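You operate a simulated robot arm through the tools that you are given. There is no shell and no other tool.

You are at the controls of a simulated robot arm. One attempt, no reset.

Task
Take module 92 out of the rail and clamp 56 between the stops again.
Fine: Unlock the green stop and back it off to 120 mm first; 92 goes on the long tray; lock the green stop at the end.

The check looks at the end state, three seconds after you hand in, the way a careful person would. Anything else that was tipped, shoved, dropped, spilled or broken makes it a failure.

Robot
A 6-joint arm with a two-finger parallel gripper, fixed in place. Base frame: the origin is at the foot of the arm, x ahead of it, y to its left, z up. Lengths are in m, angles in rad, forces in N, time in s.
Its first joint turns from -2.897 to 2.897 rad. Payload 3.43 kg.
The TCP is the grasp point between the finger pads, 0.034 m short of the fingertips. In the tool frame z runs along the fingers and y along their closing line. Largest opening 0.128 m; finger width 0.024, thickness 0.012; the body of the gripper, 0.048 by 0.13 m, starts 0.096 m behind the TCP.
Orientation is told as [roll, pitch, yaw] about the base's x, y, z axes, in that order, counted from this pose: with the fingers straight down and closing along the base's y, the tool's x points along the base's -x, its y along +y and its z along -z.

Tools
- The arm moves only by the tool step_arm. Its argument "plan" is a list of rows, each a list of 7 numbers: the opening in per cent of the stroke, from 0 (shut) to 100 (fully open), then the shift along the tool's x, y, z in units of 400 mm (1.0 is 400 mm), then the turn, a rotation vector about the tool's x, y, z in units of 60 degrees (1.0 is 60 degrees). In form: [[claw, dx, dy, dz, rx, ry, rz], ...]. A call has 1 to 20 rows; each row is the pose to reach, as a shift and turn from the pose commanded when the call began, along the tool's axes at that moment. A call with a number of a shift or a turn outside -1 to 1 is refused whole. A row lasts 0.2 s, in which the tool goes at most 0.05 m and 0.15 rad; a call with a longer step from one row to the next is refused whole, and so is a gripper value outside its range. Where a pose cannot be reached the arm comes as near as it can. A force on the tool above 40 N (or 10 N above the force at the start of the call, whichever is more), or a blocked arm, ends the call early, and 0.2 s more pass. The fingers move at their own pace (about 0.153 m/s each) and stop on an object; they squeeze with about 40 N. The grip force told is the motor's: it shows also when the fingers shut on nothing. Time passes only in rows, and 0.2 s behind the last, so rows that repeat a pose let the fingers close. It gives the time, the measured TCP pose, the force on the tool (base axes), the opening and the grip force at its end, in the units of the frame above (readings bear some noise), with the torque about the TCP (base axes, N m) and any sound that the robot's microphone picked up.
- Cameras (640 x 400 px; columns grow to the right, rows downward): "scene" is fixed at [0.3979, 0.4984, 1.5203]; the picture's right is [0.68, 0.73, 0.00], its down [0.72, -0.68, -0.12] and it looks along [-0.08, 0.08, -0.99] (base axes); focal length 214 px, centre (320, 200). "wrist" rides on the gripper at [0.076, -0.011, -0.16] in the tool frame; the picture's right is [0.15, 0.99, 0.00], its down [-0.88, 0.13, -0.46] and it looks along [-0.45, 0.07, 0.89] (tool axes); focal length 234 px, centre (320, 200). There is no depth. A picture from a camera that has moved, and an enlarged one, comes with that camera's place and axes in the base frame and with its lens.
- camera(camera): a new picture of that camera. No time passes.
- close_up(camera, box): a new picture of the part [left, top, right, bottom] of that camera's present view, enlarged. No time passes.
- job_done(): hands the job in; it is judged then, once.

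Nothing tells you positions but the pictures and the camera data. Unless the task says otherwise, let go and move clear before handing in.

The tools are called as name(argument=value, ...) on one line, values as JSON. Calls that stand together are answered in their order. step_arm: Moves the arm, as the interface text tells. Its arguments: {"type":"object","properties":{"plan":{"type":"array"}},"required":["plan"]} The other tools are called the same way: camera (camera) takes a picture; close_up (camera, box) takes an enlarged picture of a part of a camera's view; job_done () hands the job in.

At the start:

```text
t: 0.0
ee_pos: [0.2074, 0.6509, 1.0671]
orientation: [-0.001, -0.001, 0.001]
wrist_force: [0.5, 0.0, -0.3]
wrist_torque: [-0.03, -0.02, 0.0]
finger_gap: 0.1279
gripper_force: 0.1
```

scene: 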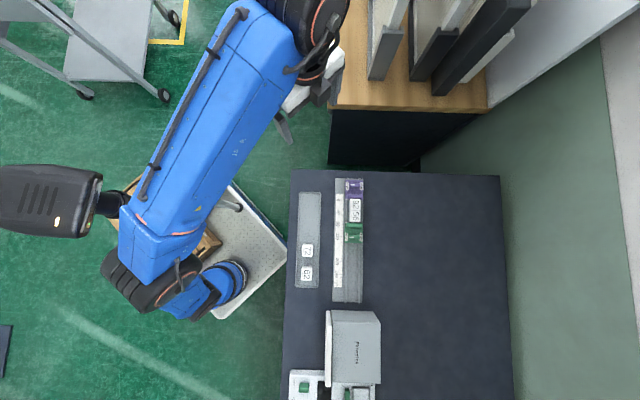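
wrist: 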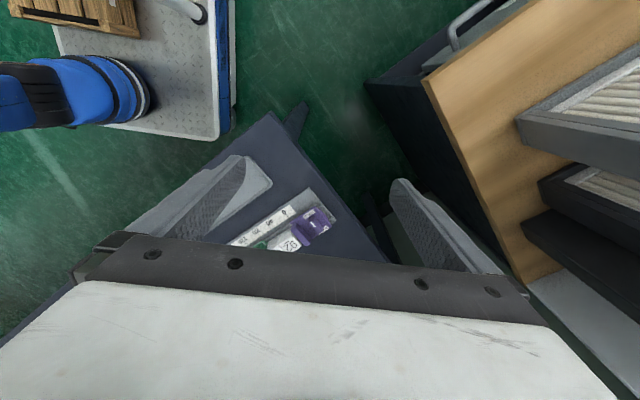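

I see a bench with a rail holding a purple stop, modules 92/56 and a green stop, with a long tray beside it holding modules. I'll take close-ups to work out the details first.

close_up(camera="scene", box=[285, 165, 405, 240])

close_up(camera="scene", box=[285, 235, 405, 310])

close_up(camera="scene", box=[275, 300, 435, 400])

close_up(camera="wrist", box=[210, 170, 370, 270])

```text
5.33 times, centred on (345, 202) of scene
camera zoom: at [0.3979, 0.4984, 1.5203], right [0.68, 0.73, 0.0], down [0.72, -0.68, -0.12], along [-0.08, 0.08, -0.99], focal length 1144 px, centre (187, 187)
```

zoom: 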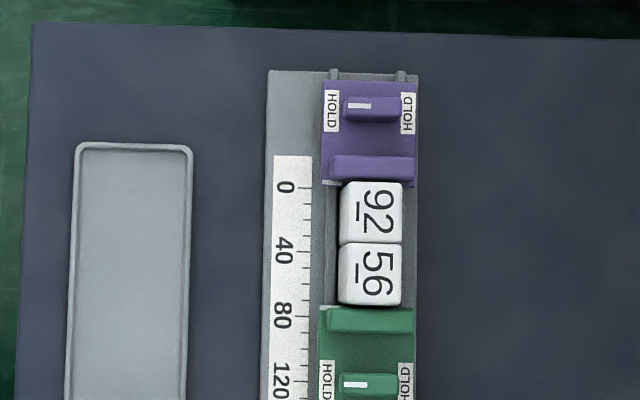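

```text
5.33 times, centred on (345, 272) of scene
camera zoom: at [0.3979, 0.4984, 1.5203], right [0.68, 0.73, 0.0], down [0.72, -0.68, -0.12], along [-0.08, 0.08, -0.99], focal length 1144 px, centre (187, -187)
```

zoom: 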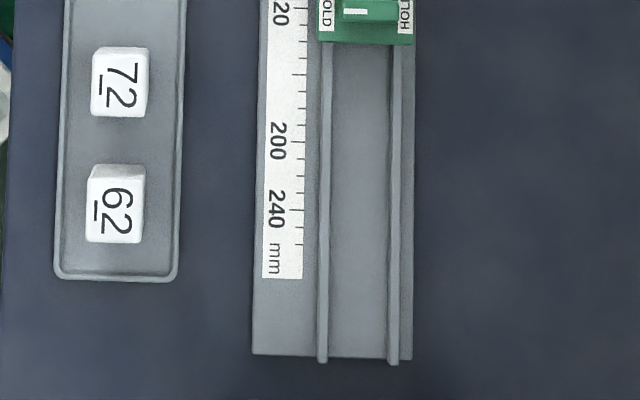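

```text
4.00 times, centred on (355, 350) of scene
camera zoom: at [0.3979, 0.4984, 1.5203], right [0.68, 0.73, 0.0], down [0.72, -0.68, -0.12], along [-0.08, 0.08, -0.99], focal length 858 px, centre (180, -400)
```

zoom: 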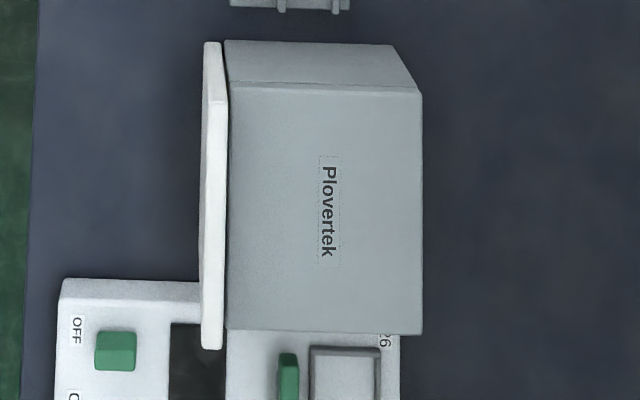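

```text
4.00 times, centred on (290, 220) of wrist
camera zoom: at [0.1313, 0.6402, 1.2273], right [-0.15, 0.99, 0.0], down [0.88, 0.13, 0.46], along [0.45, 0.07, -0.89], focal length 937 px, centre (440, 120)
```

zoom: 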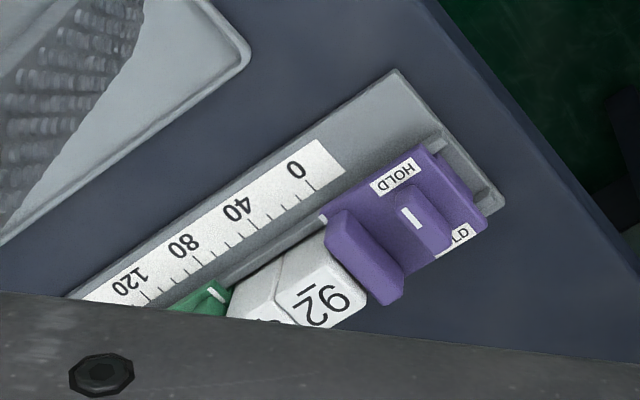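

The rail runs diagonally in the base frame, with its scale's 0 at the purple stop and the green stop at about 75 mm. I'll zoom in more to read the scale and the stop details precisely.

close_up(camera="scene", box=[330, 172, 370, 197])

close_up(camera="scene", box=[330, 195, 370, 220])

close_up(camera="scene", box=[330, 218, 370, 243])

close_up(camera="scene", box=[325, 260, 373, 290])

close_up(camera="scene", box=[292, 235, 332, 260])

close_up(camera="scene", box=[240, 60, 368, 140])

```text
16.00 times, centred on (350, 184) of scene
camera zoom: at [0.3979, 0.4984, 1.5203], right [0.68, 0.73, 0.0], down [0.72, -0.68, -0.12], along [-0.08, 0.08, -0.99], focal length 3432 px, centre (-160, 448)
```

zoom: 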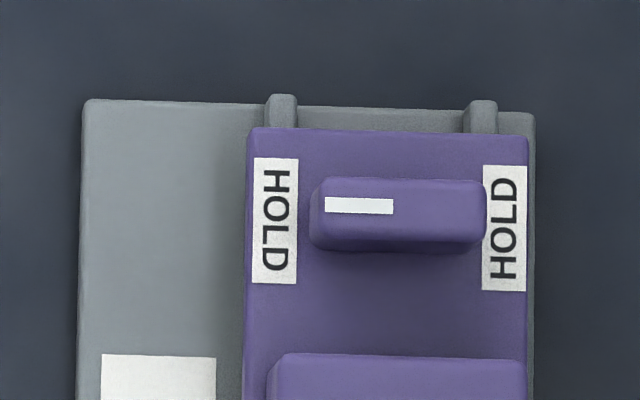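

```text
16.00 times, centred on (350, 208) of scene
camera zoom: at [0.3979, 0.4984, 1.5203], right [0.68, 0.73, 0.0], down [0.72, -0.68, -0.12], along [-0.08, 0.08, -0.99], focal length 3432 px, centre (-160, 80)
```

zoom: 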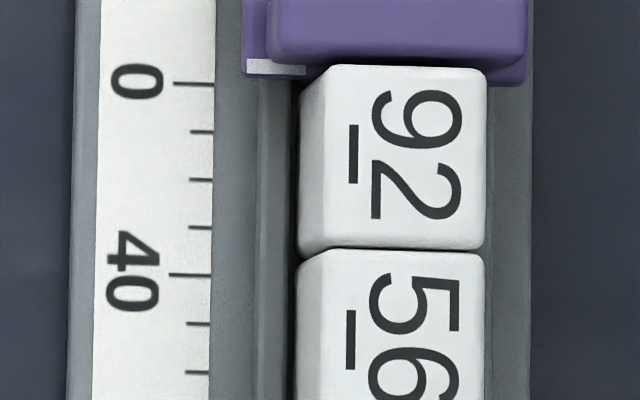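

```text
16.00 times, centred on (350, 230) of scene
camera zoom: at [0.3979, 0.4984, 1.5203], right [0.68, 0.73, 0.0], down [0.72, -0.68, -0.12], along [-0.08, 0.08, -0.99], focal length 3432 px, centre (-160, -288)
```

zoom: 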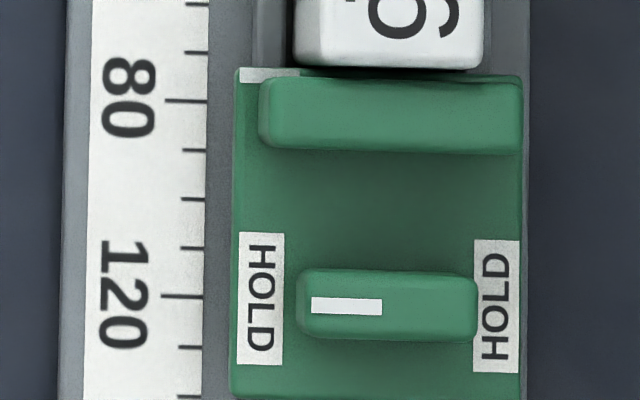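

```text
13.33 times, centred on (349, 275) of scene
camera zoom: at [0.3979, 0.4984, 1.5203], right [0.68, 0.73, 0.0], down [0.72, -0.68, -0.12], along [-0.08, 0.08, -0.99], focal length 2860 px, centre (-67, -800)
```

zoom: 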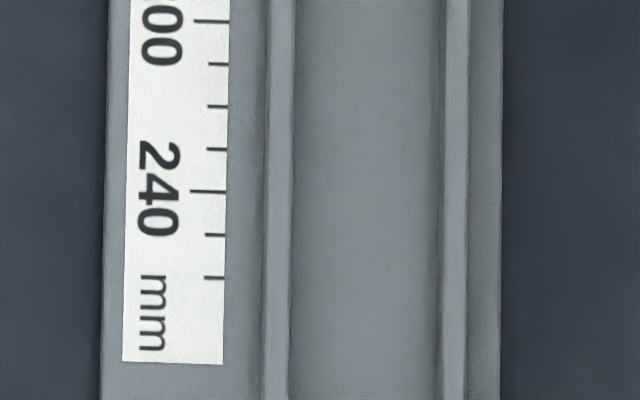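

```text
16.00 times, centred on (312, 248) of scene
camera zoom: at [0.3979, 0.4984, 1.5203], right [0.68, 0.73, 0.0], down [0.72, -0.68, -0.12], along [-0.08, 0.08, -0.99], focal length 3432 px, centre (448, -560)
```

zoom: 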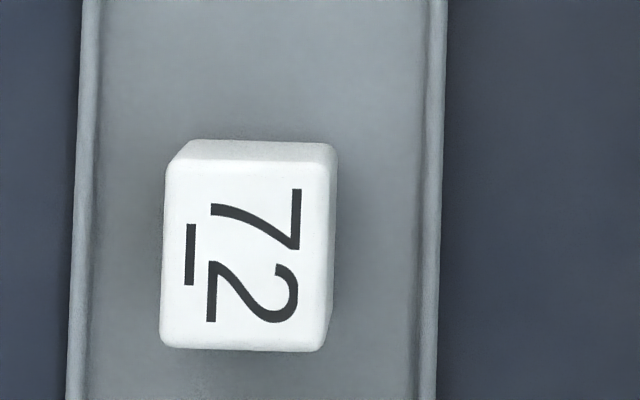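

```text
5.00 times, centred on (304, 100) of scene
camera zoom: at [0.3979, 0.4984, 1.5203], right [0.68, 0.73, 0.0], down [0.72, -0.68, -0.12], along [-0.08, 0.08, -0.99], focal length 1072 px, centre (400, 700)
```

zoom: 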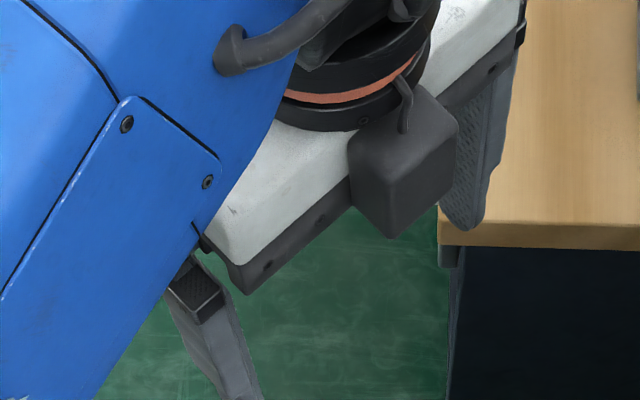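

The bench is about 0.81 m high and the scale runs along roughly (0.71, -0.705). The green stop reads about 73 mm and its knob, turned to HOLD, is near (0.50, 0.55). I'll hover high above the knob, turned to match the rail, for wrist views.

step_arm(plan=[[100, -0.073, -0.025, 0.02, 0, 0, -0.0753], [100, -0.146, -0.05, 0.04, 0, 0, -0.1506], [100, -0.219, -0.075, 0.06, 0, 0, -0.2259], [100, -0.292, -0.099, 0.08, 0, 0, -0.3011], [100, -0.365, -0.124, 0.1, 0, 0, -0.3764], [100, -0.438, -0.149, 0.12, 0, 0, -0.4517], [100, -0.511, -0.174, 0.14, 0, 0, -0.527], [100, -0.584, -0.199, 0.16, 0, 0, -0.6022], [100, -0.657, -0.223, 0.18, 0, 0, -0.6775], [100, -0.73, -0.248, 0.2, 0, 0, -0.7528], [100, -0.73, -0.248, 0.2, 0, 0, -0.7528]])

camera(camera="wrist")

camera(camera="scene")

```text
t: 2.4
ee_pos: [0.4976, 0.5523, 0.9867]
orientation: [0.001, -0.001, 0.792]
wrist_force: [0.5, 0.7, 0.2]
wrist_torque: [0.0, -0.02, -0.02]
finger_gap: 0.1282
gripper_force: 0.2
```

```text
taken
camera wrist: at [0.4534, 0.4909, 1.1474], right [-0.81, 0.59, 0.0], down [0.53, 0.72, 0.46], along [0.27, 0.37, -0.89], focal length 234 px, centre (320, 200)
```

wrist: 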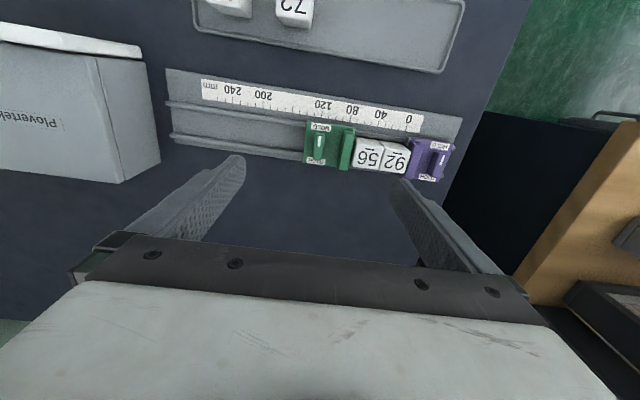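

```text
taken
```

scene: 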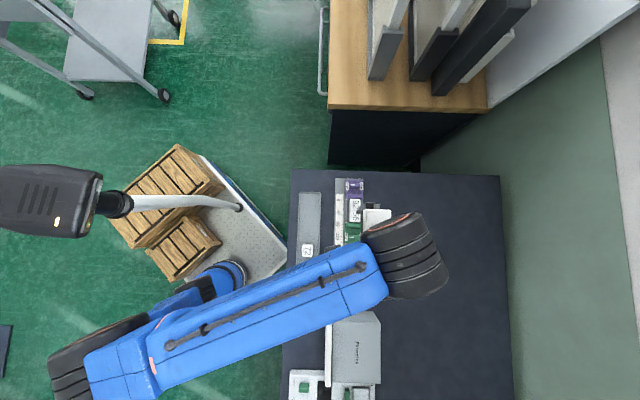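

The wrist view shows the whole rail clearly, with the green stop in the middle. I'll zoom in to get the heights and exact positions.

close_up(camera="wrist", box=[296, 110, 376, 160])

close_up(camera="wrist", box=[286, 120, 366, 170])

close_up(camera="wrist", box=[350, 110, 470, 185])

close_up(camera="wrist", box=[160, 60, 320, 160])

close_up(camera="wrist", box=[180, 0, 480, 80])

```text
8.00 times, centred on (336, 135) of wrist
camera zoom: at [0.4534, 0.4909, 1.1474], right [-0.81, 0.59, 0.0], down [0.53, 0.72, 0.46], along [0.27, 0.37, -0.89], focal length 1873 px, centre (192, 720)
```

zoom: 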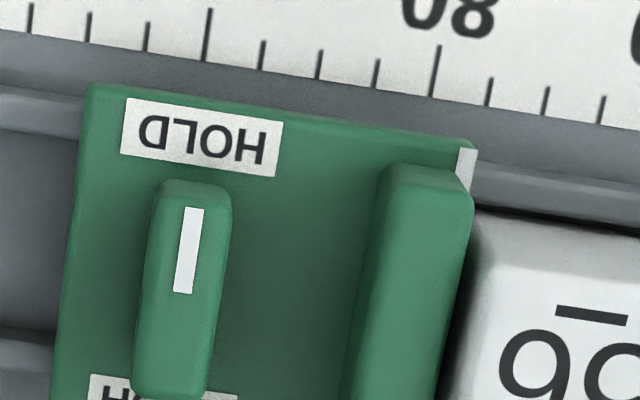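

```text
8.00 times, centred on (326, 145) of wrist
camera zoom: at [0.4534, 0.4909, 1.1474], right [-0.81, 0.59, 0.0], down [0.53, 0.72, 0.46], along [0.27, 0.37, -0.89], focal length 1873 px, centre (272, 640)
```

zoom: 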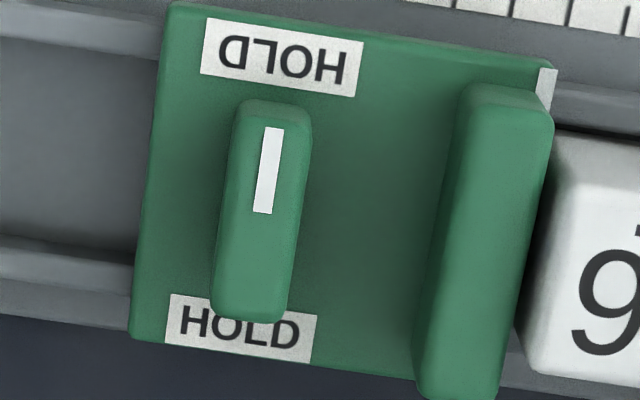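

```text
5.33 times, centred on (410, 148) of wrist
camera zoom: at [0.4534, 0.4909, 1.1474], right [-0.81, 0.59, 0.0], down [0.53, 0.72, 0.46], along [0.27, 0.37, -0.89], focal length 1249 px, centre (-160, 480)
```

zoom: 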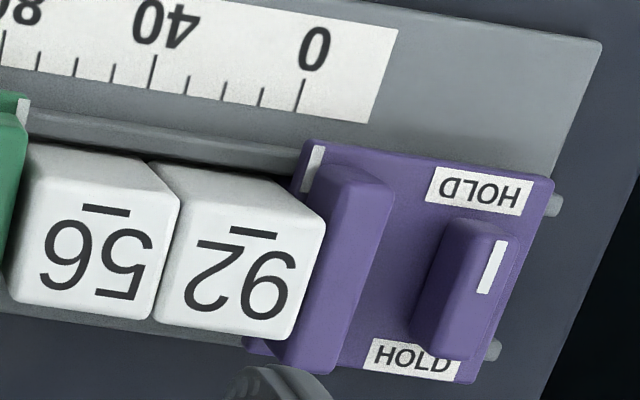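

```text
4.00 times, centred on (240, 110) of wrist
camera zoom: at [0.4534, 0.4909, 1.1474], right [-0.81, 0.59, 0.0], down [0.53, 0.72, 0.46], along [0.27, 0.37, -0.89], focal length 937 px, centre (640, 560)
```

zoom: 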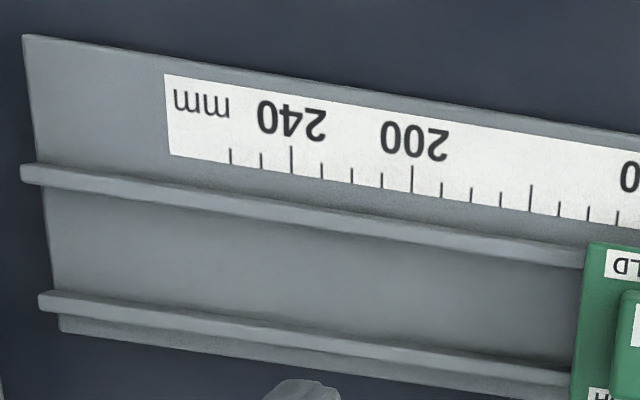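

```text
2.13 times, centred on (330, 40) of wrist
camera zoom: at [0.4534, 0.4909, 1.1474], right [-0.81, 0.59, 0.0], down [0.53, 0.72, 0.46], along [0.27, 0.37, -0.89], focal length 500 px, centre (299, 541)
```

zoom: 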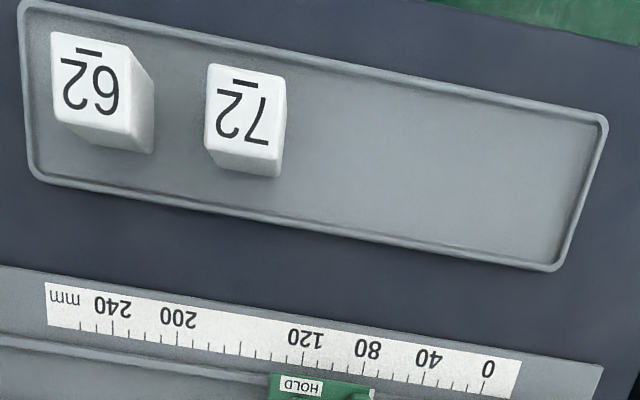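

The rail direction comes out near -44.7° and the scale surface near z = 0.81. To get the heights of the knob, wall and modules I need parallax, so I'll shift sideways and take another view.

step_arm(plan=[[100, 0.1, 0, 0, 0, 0, 0], [100, 0.2, 0, 0, 0, 0, 0], [100, 0.3, 0, 0, 0, 0, 0], [100, 0.3, 0, 0, 0, 0, 0]])

camera(camera="wrist")

camera(camera="scene")

```text
t: 3.4
ee_pos: [0.4122, 0.4666, 0.9859]
orientation: [0.0, 0.001, 0.79]
wrist_force: [-0.7, -1.1, -0.6]
wrist_torque: [0.03, -0.02, 0.01]
finger_gap: 0.1277
gripper_force: 0.1
```

```text
taken
camera wrist: at [0.3673, 0.4054, 1.1458], right [-0.81, 0.59, 0.0], down [0.53, 0.72, 0.46], along [0.27, 0.37, -0.89], focal length 234 px, centre (320, 200)
```

wrist: 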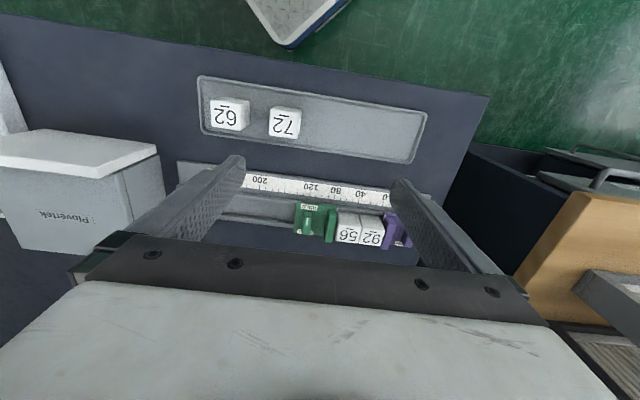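

```text
taken
```

scene: 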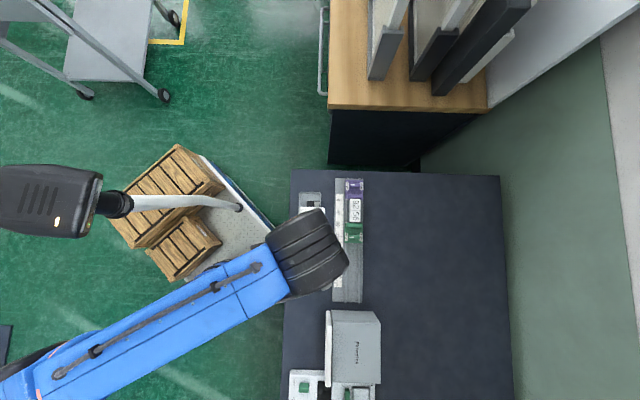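

close_up(camera="wrist", box=[286, 190, 350, 230])

close_up(camera="wrist", box=[260, 165, 356, 225])

close_up(camera="wrist", box=[326, 180, 422, 240])

close_up(camera="wrist", box=[190, 70, 318, 150])

close_up(camera="wrist", box=[310, 80, 438, 160])

```text
10.00 times, centred on (318, 210) of wrist
camera zoom: at [0.3673, 0.4054, 1.1458], right [-0.81, 0.59, 0.0], down [0.53, 0.72, 0.46], along [0.27, 0.37, -0.89], focal length 2342 px, centre (340, 100)
```

zoom: 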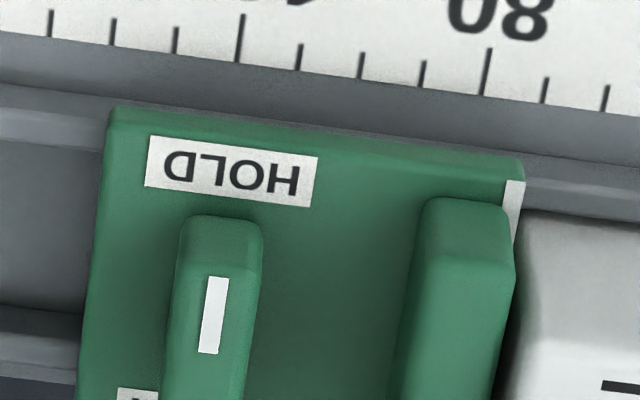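

```text
6.67 times, centred on (308, 195) of wrist
camera zoom: at [0.3673, 0.4054, 1.1458], right [-0.81, 0.59, 0.0], down [0.53, 0.72, 0.46], along [0.27, 0.37, -0.89], focal length 1561 px, centre (400, 233)
```

zoom: 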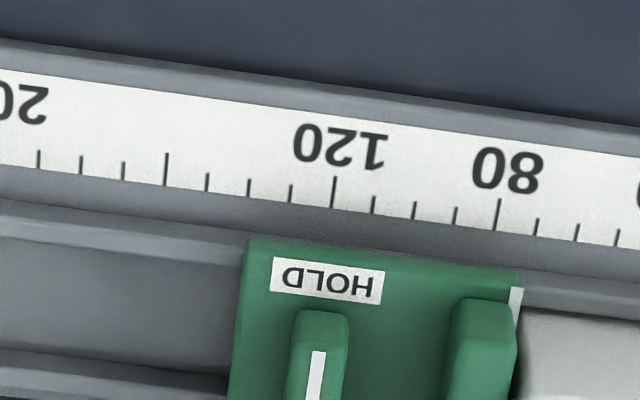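

```text
6.67 times, centred on (374, 210) of wrist
camera zoom: at [0.3673, 0.4054, 1.1458], right [-0.81, 0.59, 0.0], down [0.53, 0.72, 0.46], along [0.27, 0.37, -0.89], focal length 1561 px, centre (-40, 133)
```

zoom: 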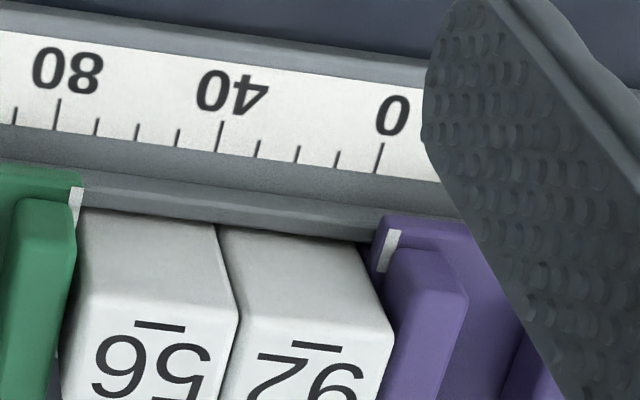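

```text
5.00 times, centred on (254, 110) of wrist
camera zoom: at [0.3673, 0.4054, 1.1458], right [-0.81, 0.59, 0.0], down [0.53, 0.72, 0.46], along [0.27, 0.37, -0.89], focal length 1171 px, centre (650, 650)
```

zoom: 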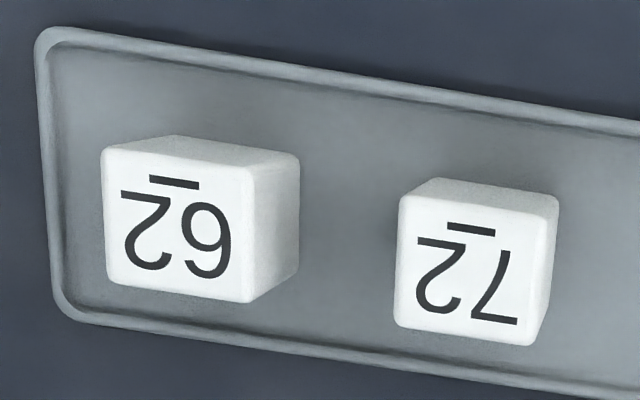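

```text
5.00 times, centred on (374, 120) of wrist
camera zoom: at [0.3673, 0.4054, 1.1458], right [-0.81, 0.59, 0.0], down [0.53, 0.72, 0.46], along [0.27, 0.37, -0.89], focal length 1171 px, centre (50, 600)
```

zoom: 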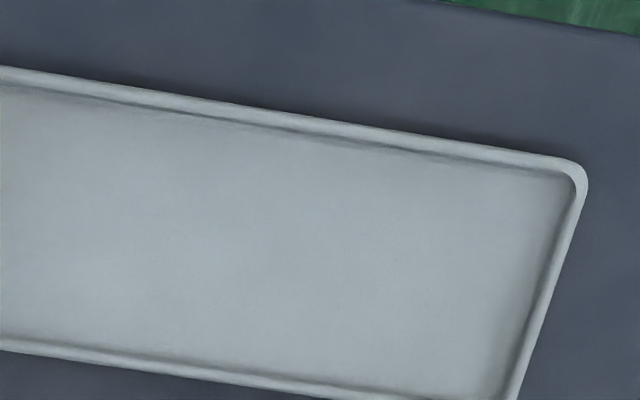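

Triangulated heights: scale at 0.81, green stop body top about 0.829, knob top about 0.848, modules' top about 0.855. The knob centre is near (0.501, 0.554), so I'll hover just above it with a narrow opening and check alignment.

step_arm(plan=[[60, -0.1, 0, 0.0, 0, 0, 0], [40, -0.2, 0, 0.03, 0, 0, 0], [21, -0.29, 0, 0.07, 0, 0, 0], [21, -0.309, 0, 0.12, 0, 0, 0], [21, -0.309, 0, 0.1675, 0, 0, 0], [21, -0.309, 0, 0.1675, 0, 0, 0], [21, -0.309, 0, 0.1675, 0, 0, 0]])

camera(camera="wrist")

close_up(camera="wrist", box=[240, 130, 400, 230])

close_up(camera="scene", box=[305, 170, 401, 230])

```text
t: 5.0
ee_pos: [0.5015, 0.5549, 0.9201]
orientation: [0.0, 0.0, 0.789]
wrist_force: [0.1, 0.5, 0.3]
wrist_torque: [-0.01, 0.04, -0.01]
finger_gap: 0.027
gripper_force: 0.0
```

```text
taken
camera wrist: at [0.4562, 0.4943, 1.0803], right [-0.81, 0.59, 0.0], down [0.53, 0.72, 0.46], along [0.27, 0.37, -0.89], focal length 234 px, centre (320, 200)
```

wrist: 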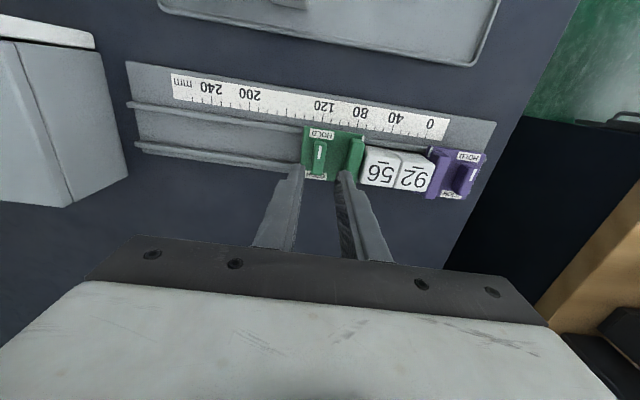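

```text
4.00 times, centred on (320, 180) of wrist
camera zoom: at [0.4562, 0.4943, 1.0803], right [-0.81, 0.59, 0.0], down [0.53, 0.72, 0.46], along [0.27, 0.37, -0.89], focal length 937 px, centre (320, 280)
```

zoom: 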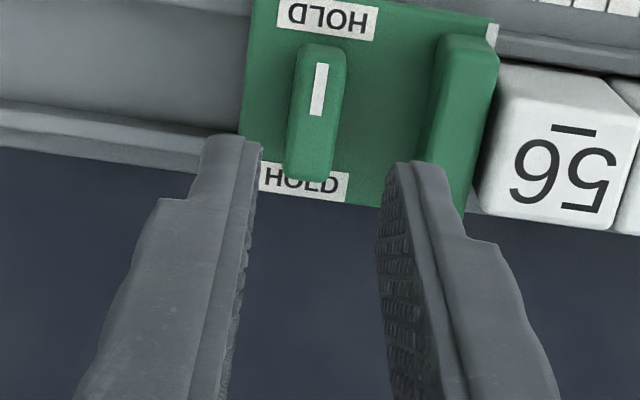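

```text
6.67 times, centred on (353, 200) of scene
camera zoom: at [0.3979, 0.4984, 1.5203], right [0.68, 0.73, 0.0], down [0.72, -0.68, -0.12], along [-0.08, 0.08, -0.99], focal length 1430 px, centre (100, 200)
```

zoom: 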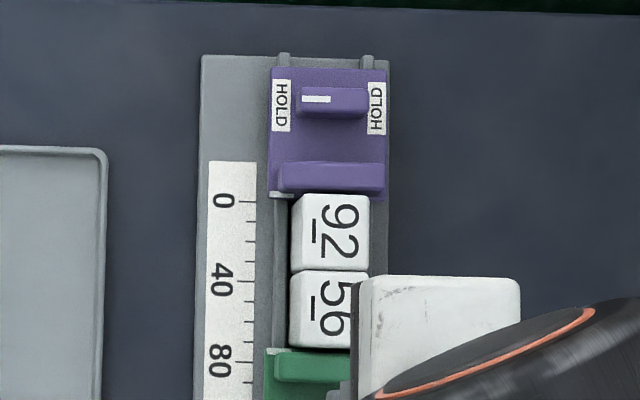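

The fingers straddle the knob's line with about a 2 mm offset toward +n and about 1 mm toward the wall. I'll correct for that, narrow to about 23 mm and descend around the knob, keeping the tips above the stop body.

step_arm(plan=[[18, 0.0045, -0.0025, 0.0, 0, 0, 0], [18, 0.0045, -0.0025, 0.03, 0, 0, 0], [18, 0.0045, -0.0025, 0.06, 0, 0, 0], [18, 0.0045, -0.0025, 0.06, 0, 0, 0]])

close_up(camera="wrist", box=[240, 130, 400, 230])

```text
t: 6.0
ee_pos: [0.5009, 0.552, 0.8957]
orientation: [0.0, 0.0, 0.79]
wrist_force: [0.2, -0.2, 0.3]
wrist_torque: [-0.03, 0.01, 0.0]
finger_gap: 0.0227
gripper_force: 0.1
```

```text
4.00 times, centred on (320, 180) of wrist
camera zoom: at [0.4549, 0.4914, 1.0547], right [-0.81, 0.59, 0.0], down [0.53, 0.72, 0.46], along [0.27, 0.37, -0.89], focal length 937 px, centre (320, 280)
```

zoom: 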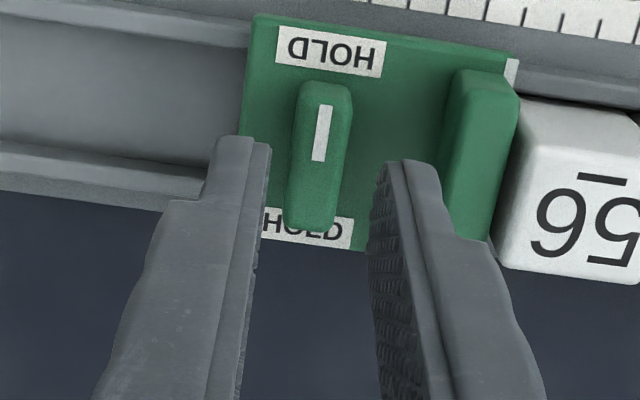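

The knob is centred between the fingers. I'll descend the remaining ~26 mm so the tips sit just above the stop body.

step_arm(plan=[[18, -0.002, 0.0, 0.035, 0, 0, 0], [18, -0.002, 0.0, 0.065, 0, 0, 0], [18, -0.002, 0.0, 0.065, 0, 0, 0]])

close_up(camera="wrist", box=[240, 130, 400, 230])

close_up(camera="scene", box=[305, 200, 401, 260])

```text
t: 6.8
ee_pos: [0.501, 0.5522, 0.8698]
orientation: [0.0, 0.0, 0.788]
wrist_force: [0.1, -0.5, 0.3]
wrist_torque: [-0.01, 0.02, -0.03]
finger_gap: 0.0228
gripper_force: 0.1
```

```text
4.00 times, centred on (320, 180) of wrist
camera zoom: at [0.4559, 0.4918, 1.0293], right [-0.81, 0.59, 0.0], down [0.53, 0.72, 0.46], along [0.27, 0.37, -0.89], focal length 937 px, centre (320, 280)
```

zoom: 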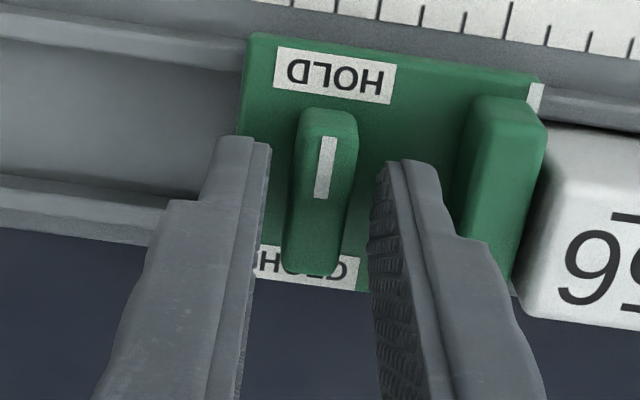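

```text
6.67 times, centred on (353, 230) of scene
camera zoom: at [0.3979, 0.4984, 1.5203], right [0.68, 0.73, 0.0], down [0.72, -0.68, -0.12], along [-0.08, 0.08, -0.99], focal length 1430 px, centre (100, 0)
```

zoom: 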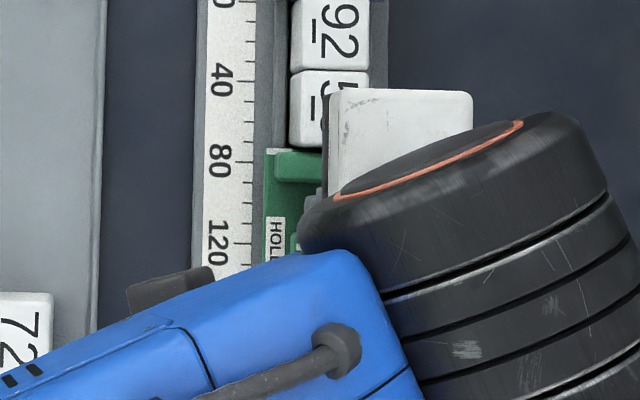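

The knob sits centred between the fingers, with the tips at about z = 0.835. I'll close on it now.

step_arm(plan=[[18, 0, 0, 0.005, 0, 0, 0], [0, 0, 0, 0.005, 0, 0, 0], [0, 0, 0, 0.005, 0, 0, 0], [0, 0, 0, 0.005, 0, 0, 0]])

close_up(camera="wrist", box=[240, 130, 400, 230])

```text
t: 7.8
ee_pos: [0.5007, 0.5511, 0.8687]
orientation: [-0.001, -0.001, 0.789]
wrist_force: [-0.1, -0.8, -0.5]
wrist_torque: [0.04, -0.05, 0.0]
finger_gap: 0.0125
gripper_force: 45.2
```

```text
4.00 times, centred on (320, 180) of wrist
camera zoom: at [0.456, 0.4915, 1.0277], right [-0.81, 0.59, 0.0], down [0.53, 0.72, 0.46], along [0.27, 0.37, -0.89], focal length 937 px, centre (320, 280)
```

zoom: 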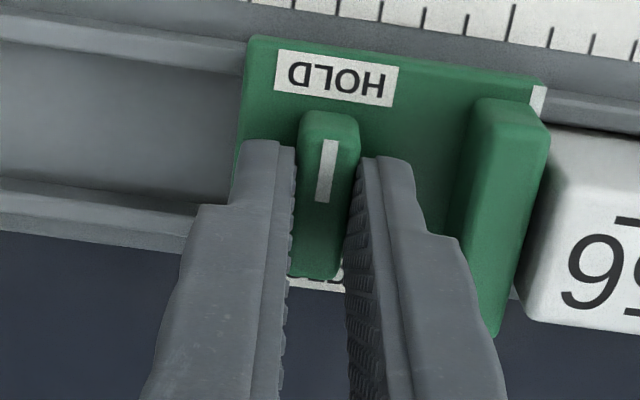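

I have the knob gripped at 12.5 mm with no side load. I'll start turning slowly, checking torque before going further.

step_arm(plan=[[0, 0, 0, 0, 0, 0, 0.1], [0, 0, 0, 0, 0, 0, 0.2], [0, 0, 0, 0, 0, 0, 0.3], [0, 0, 0, 0, 0, 0, 0.3]])

close_up(camera="wrist", box=[240, 130, 400, 230])

```text
t: 8.8
ee_pos: [0.5014, 0.5529, 0.8671]
orientation: [0.0, 0.0, 0.474]
wrist_force: [3.8, -1.4, -5.0]
wrist_torque: [-0.1, -0.08, 1.58]
finger_gap: 0.0193
gripper_force: 45.7
```

```text
4.00 times, centred on (320, 180) of wrist
camera zoom: at [0.4396, 0.5091, 1.0278], right [-0.58, 0.81, 0.0], down [0.72, 0.52, 0.46], along [0.37, 0.27, -0.89], focal length 937 px, centre (320, 280)
```

zoom: 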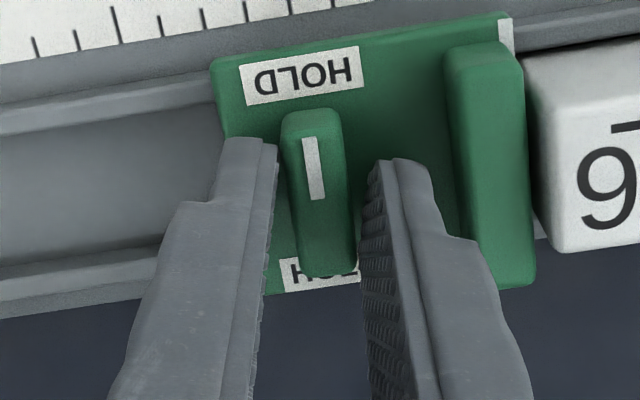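

The knob did not turn with the gripper: the fingers were spread to 19 mm with 1.6 Nm of resistance. I'll come back to square and try the other direction.

step_arm(plan=[[0, 0, 0, 0, 0, 0, -0.1], [0, 0, 0, 0, 0, 0, -0.2], [0, 0, 0, 0, 0, 0, -0.3], [0, 0, 0, 0, 0, 0, -0.3], [0, 0, 0, 0, 0, 0, -0.3]])

close_up(camera="wrist", box=[240, 130, 400, 230])

```text
t: 10.0
ee_pos: [0.5011, 0.5515, 0.8683]
orientation: [0.001, 0.001, 0.79]
wrist_force: [-1.8, 1.4, -6.1]
wrist_torque: [-0.07, 0.1, 0.02]
finger_gap: 0.0123
gripper_force: 45.4
```

```text
4.00 times, centred on (320, 180) of wrist
camera zoom: at [0.4563, 0.4917, 1.0281], right [-0.81, 0.59, 0.0], down [0.53, 0.72, 0.46], along [0.27, 0.37, -0.89], focal length 937 px, centre (320, 280)
```

zoom: 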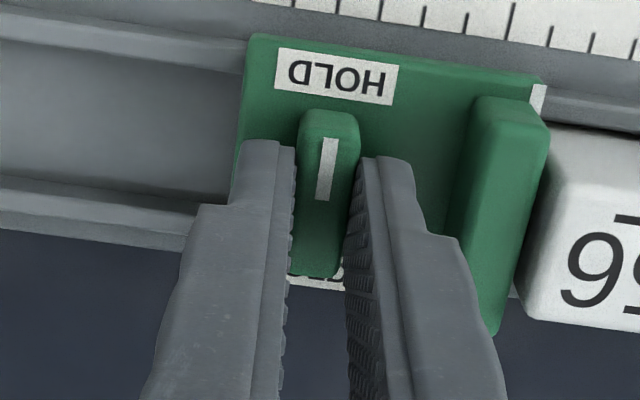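

I'm square on the knob again and nothing moved. Next I'll try a small turn the opposite way.

step_arm(plan=[[0, 0, 0, 0, 0, 0, -0.07], [0, 0, 0, 0, 0, 0, -0.14], [0, 0, 0, 0, 0, 0, -0.2], [0, 0, 0, 0, 0, 0, -0.2]])

close_up(camera="wrist", box=[240, 130, 400, 230])

```text
t: 11.0
ee_pos: [0.5009, 0.5524, 0.8681]
orientation: [0.002, 0.0, 0.999]
wrist_force: [-3.8, -4.5, -6.1]
wrist_torque: [-0.03, -0.01, -0.02]
finger_gap: 0.0124
gripper_force: 44.7
```

```text
4.00 times, centred on (320, 180) of wrist
camera zoom: at [0.4702, 0.4836, 1.0282], right [-0.91, 0.41, 0.0], down [0.37, 0.81, 0.46], along [0.19, 0.42, -0.89], focal length 937 px, centre (320, 280)
```

zoom: 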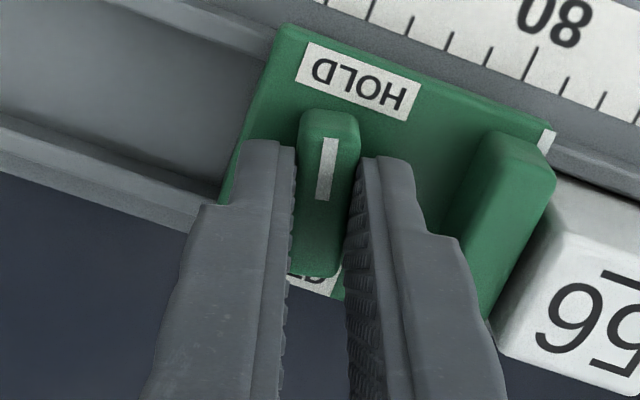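

The knob turns freely this way, with the gap steady at 12.4 mm and almost no torque. I'll keep going in this direction and watch for the end of travel.

step_arm(plan=[[0, 0, 0, 0, 0, 0, -0.1], [0, 0, 0, 0, 0, 0, -0.2], [0, 0, 0, 0, 0, 0, -0.3], [0, 0, 0, 0, 0, 0, -0.4], [0, 0, 0, 0, 0, 0, -0.5], [0, 0, 0, 0, 0, 0, -0.6], [0, 0, 0, 0, 0, 0, -0.6]])

close_up(camera="wrist", box=[240, 130, 400, 230])

```text
t: 12.6
ee_pos: [0.5009, 0.5526, 0.868]
orientation: [0.001, -0.002, 1.629]
wrist_force: [0.7, -0.1, 2.8]
wrist_torque: [-0.48, -0.07, -0.02]
finger_gap: 0.0123
gripper_force: 45.5
```

```text
4.00 times, centred on (320, 180) of wrist
camera zoom: at [0.5171, 0.4781, 1.028], right [-0.98, -0.2, 0.0], down [-0.18, 0.87, 0.46], along [-0.09, 0.45, -0.89], focal length 937 px, centre (320, 280)
```

zoom: 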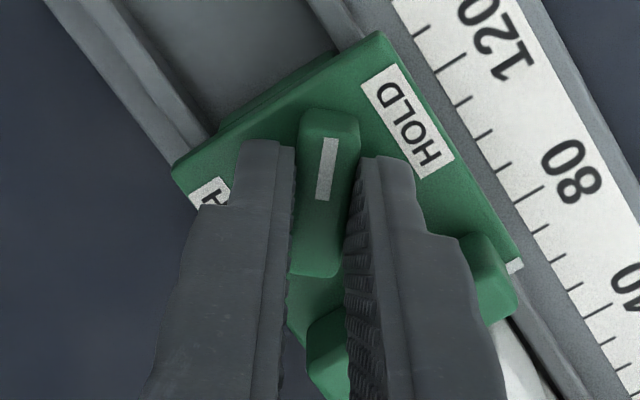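

The knob is about halfway around and still moving freely. I'll continue toward the quarter turn.

step_arm(plan=[[0, 0, 0, 0, 0, 0, -0.1], [0, 0, 0, 0, 0, 0, -0.2], [0, 0, 0, 0, 0, 0, -0.3], [0, 0, 0, 0, 0, 0, -0.4], [0, 0, 0, 0, 0, 0, -0.5], [0, 0, 0, 0, 0, 0, -0.6], [0, 0, 0, 0, 0, 0, -0.6]])

close_up(camera="wrist", box=[240, 130, 400, 230])

camera(camera="scene")

```text
t: 14.2
ee_pos: [0.501, 0.551, 0.8684]
orientation: [0.0, 0.0, 2.255]
wrist_force: [-4.3, -3.2, 11.9]
wrist_torque: [0.35, 0.47, 0.0]
finger_gap: 0.0126
gripper_force: 45.3
```

```text
4.00 times, centred on (320, 180) of wrist
camera zoom: at [0.5582, 0.5017, 1.028], right [-0.67, -0.74, 0.0], down [-0.66, 0.6, 0.46], along [-0.34, 0.31, -0.89], focal length 937 px, centre (320, 280)
```

zoom: 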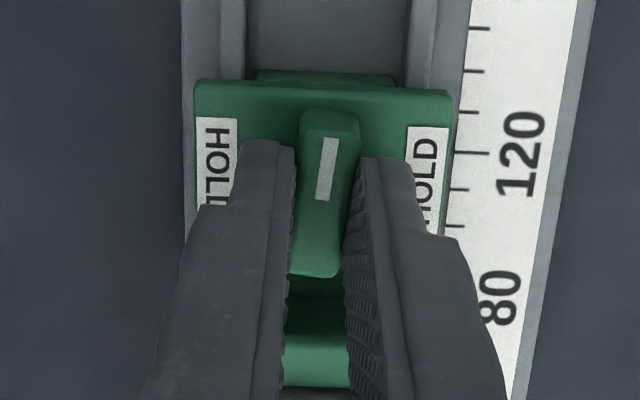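

```text
taken
```

scene: 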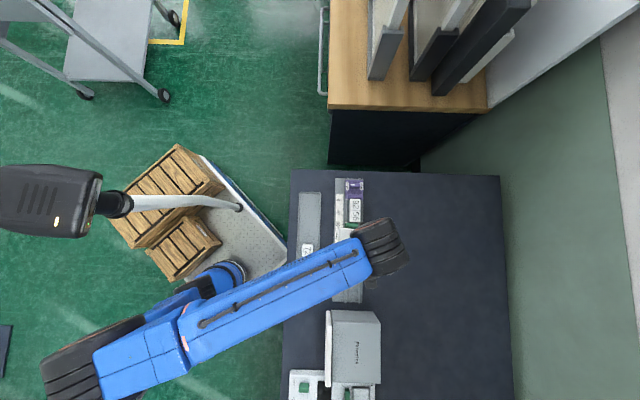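

The knob is almost along the rail, with about 6° to go. I'll finish the quarter turn and check the force.

step_arm(plan=[[0, 0, 0, 0, 0, 0, -0.05], [0, 0, 0, 0, 0, 0, -0.1], [0, 0, 0, 0, 0, 0, -0.1]])

close_up(camera="wrist", box=[240, 130, 400, 230])

close_up(camera="wrist", box=[270, 140, 430, 240])

close_up(camera="scene", box=[320, 185, 384, 225])

```text
t: 15.0
ee_pos: [0.5008, 0.5536, 0.868]
orientation: [0.0, -0.001, 2.36]
wrist_force: [-4.4, -5.6, 8.2]
wrist_torque: [0.05, 0.3, -0.13]
finger_gap: 0.0125
gripper_force: 44.8
```

```text
4.00 times, centred on (320, 180) of wrist
camera zoom: at [0.5633, 0.5079, 1.0281], right [-0.59, -0.81, 0.0], down [-0.72, 0.53, 0.46], along [-0.37, 0.27, -0.89], focal length 937 px, centre (320, 280)
```

zoom: 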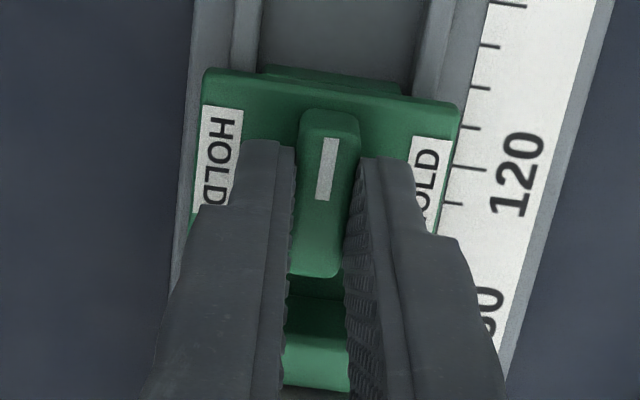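

```text
4.00 times, centred on (350, 190) of wrist
camera zoom: at [0.5633, 0.5079, 1.0281], right [-0.59, -0.81, 0.0], down [-0.72, 0.53, 0.46], along [-0.37, 0.27, -0.89], focal length 937 px, centre (200, 240)
```

zoom: 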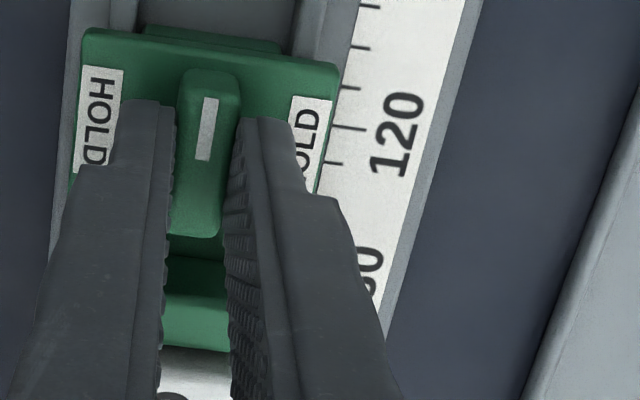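

```text
10.00 times, centred on (352, 205) of scene
camera zoom: at [0.3979, 0.4984, 1.5203], right [0.68, 0.73, 0.0], down [0.72, -0.68, -0.12], along [-0.08, 0.08, -0.99], focal length 2145 px, centre (0, 150)
```

zoom: 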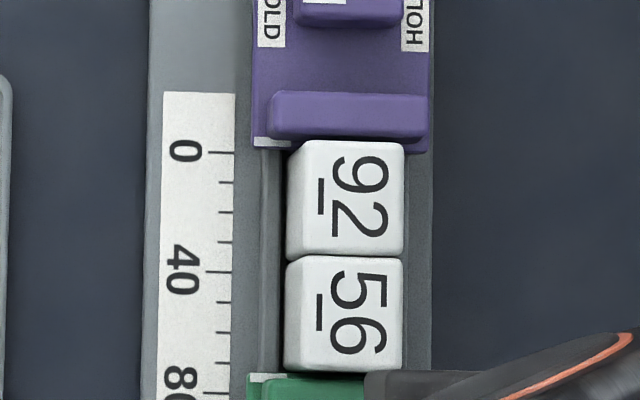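

The knob now lies along the rail (unlocked position). I'll back the stop off a little first, along +d, to see if it slides.

step_arm(plan=[[0, 0.01, 0, 0, 0, 0, 0], [0, 0.02, 0, 0, 0, 0, 0], [0, 0.03, 0, 0, 0, 0, 0], [0, 0.03, 0, 0, 0, 0, 0]])

close_up(camera="wrist", box=[240, 130, 400, 230])

close_up(camera="scene", box=[320, 195, 384, 235])

```text
t: 16.0
ee_pos: [0.5098, 0.5438, 0.8684]
orientation: [0.001, 0.001, 2.359]
wrist_force: [0.2, 1.0, 4.3]
wrist_torque: [-0.05, -0.06, -0.11]
finger_gap: 0.0123
gripper_force: 45.1
```

```text
4.00 times, centred on (320, 180) of wrist
camera zoom: at [0.5716, 0.4995, 1.028], right [-0.59, -0.81, 0.0], down [-0.72, 0.53, 0.46], along [-0.37, 0.27, -0.89], focal length 937 px, centre (320, 280)
```

zoom: 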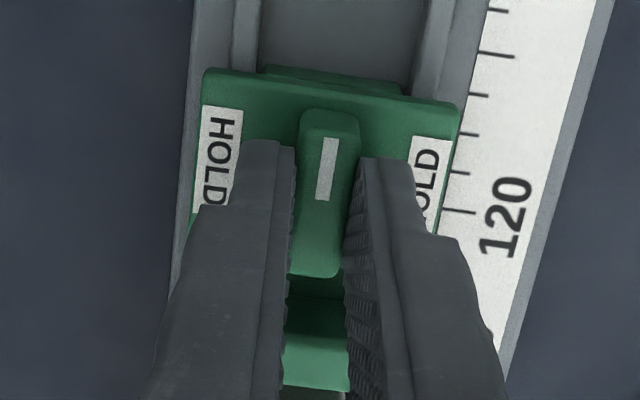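

```text
10.00 times, centred on (352, 215) of scene
camera zoom: at [0.3979, 0.4984, 1.5203], right [0.68, 0.73, 0.0], down [0.72, -0.68, -0.12], along [-0.08, 0.08, -0.99], focal length 2145 px, centre (0, 50)
```

zoom: 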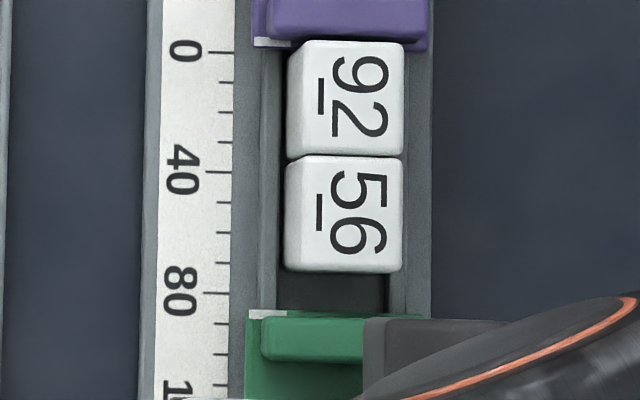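

The stop slides freely and now reads about 85.5 mm. I'll move it on toward 120 mm.

step_arm(plan=[[0, 0.015, 0, 0, 0, 0, 0], [0, 0.03, 0, 0, 0, 0, 0], [0, 0.045, 0, 0, 0, 0, 0], [0, 0.06, 0, 0, 0, 0, 0], [0, 0.075, 0, 0, 0, 0, 0], [0, 0.086, 0, 0, 0, 0, 0], [0, 0.086, 0, 0, 0, 0, 0]])

close_up(camera="scene", box=[320, 205, 384, 245])

close_up(camera="wrist", box=[240, 130, 400, 230])

```text
t: 17.6
ee_pos: [0.5339, 0.5194, 0.8681]
orientation: [0.003, 0.0, 2.36]
wrist_force: [-15.3, -13.5, -16.2]
wrist_torque: [-0.39, 0.39, -0.1]
finger_gap: 0.0123
gripper_force: 44.8
```

```text
10.00 times, centred on (352, 225) of scene
camera zoom: at [0.3979, 0.4984, 1.5203], right [0.68, 0.73, 0.0], down [0.72, -0.68, -0.12], along [-0.08, 0.08, -0.99], focal length 2145 px, centre (0, -50)
```

zoom: 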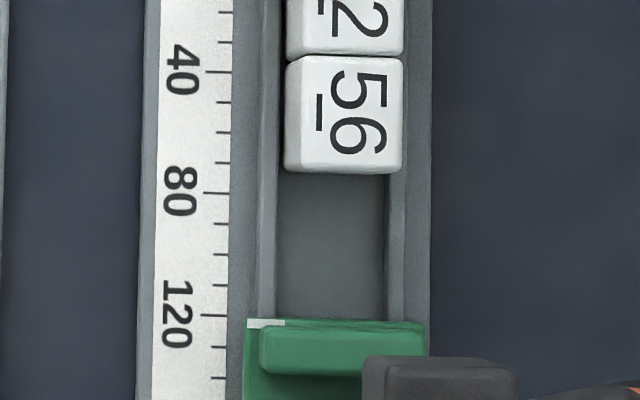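

```text
4.00 times, centred on (320, 180) of wrist
camera zoom: at [0.5963, 0.4754, 1.0281], right [-0.59, -0.81, 0.0], down [-0.72, 0.53, 0.46], along [-0.37, 0.27, -0.89], focal length 937 px, centre (320, 280)
```

zoom: 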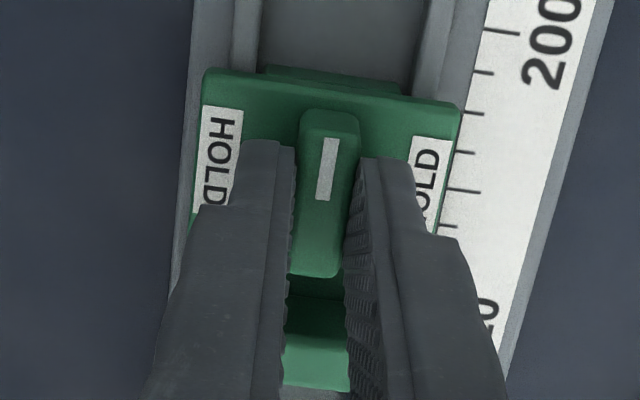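

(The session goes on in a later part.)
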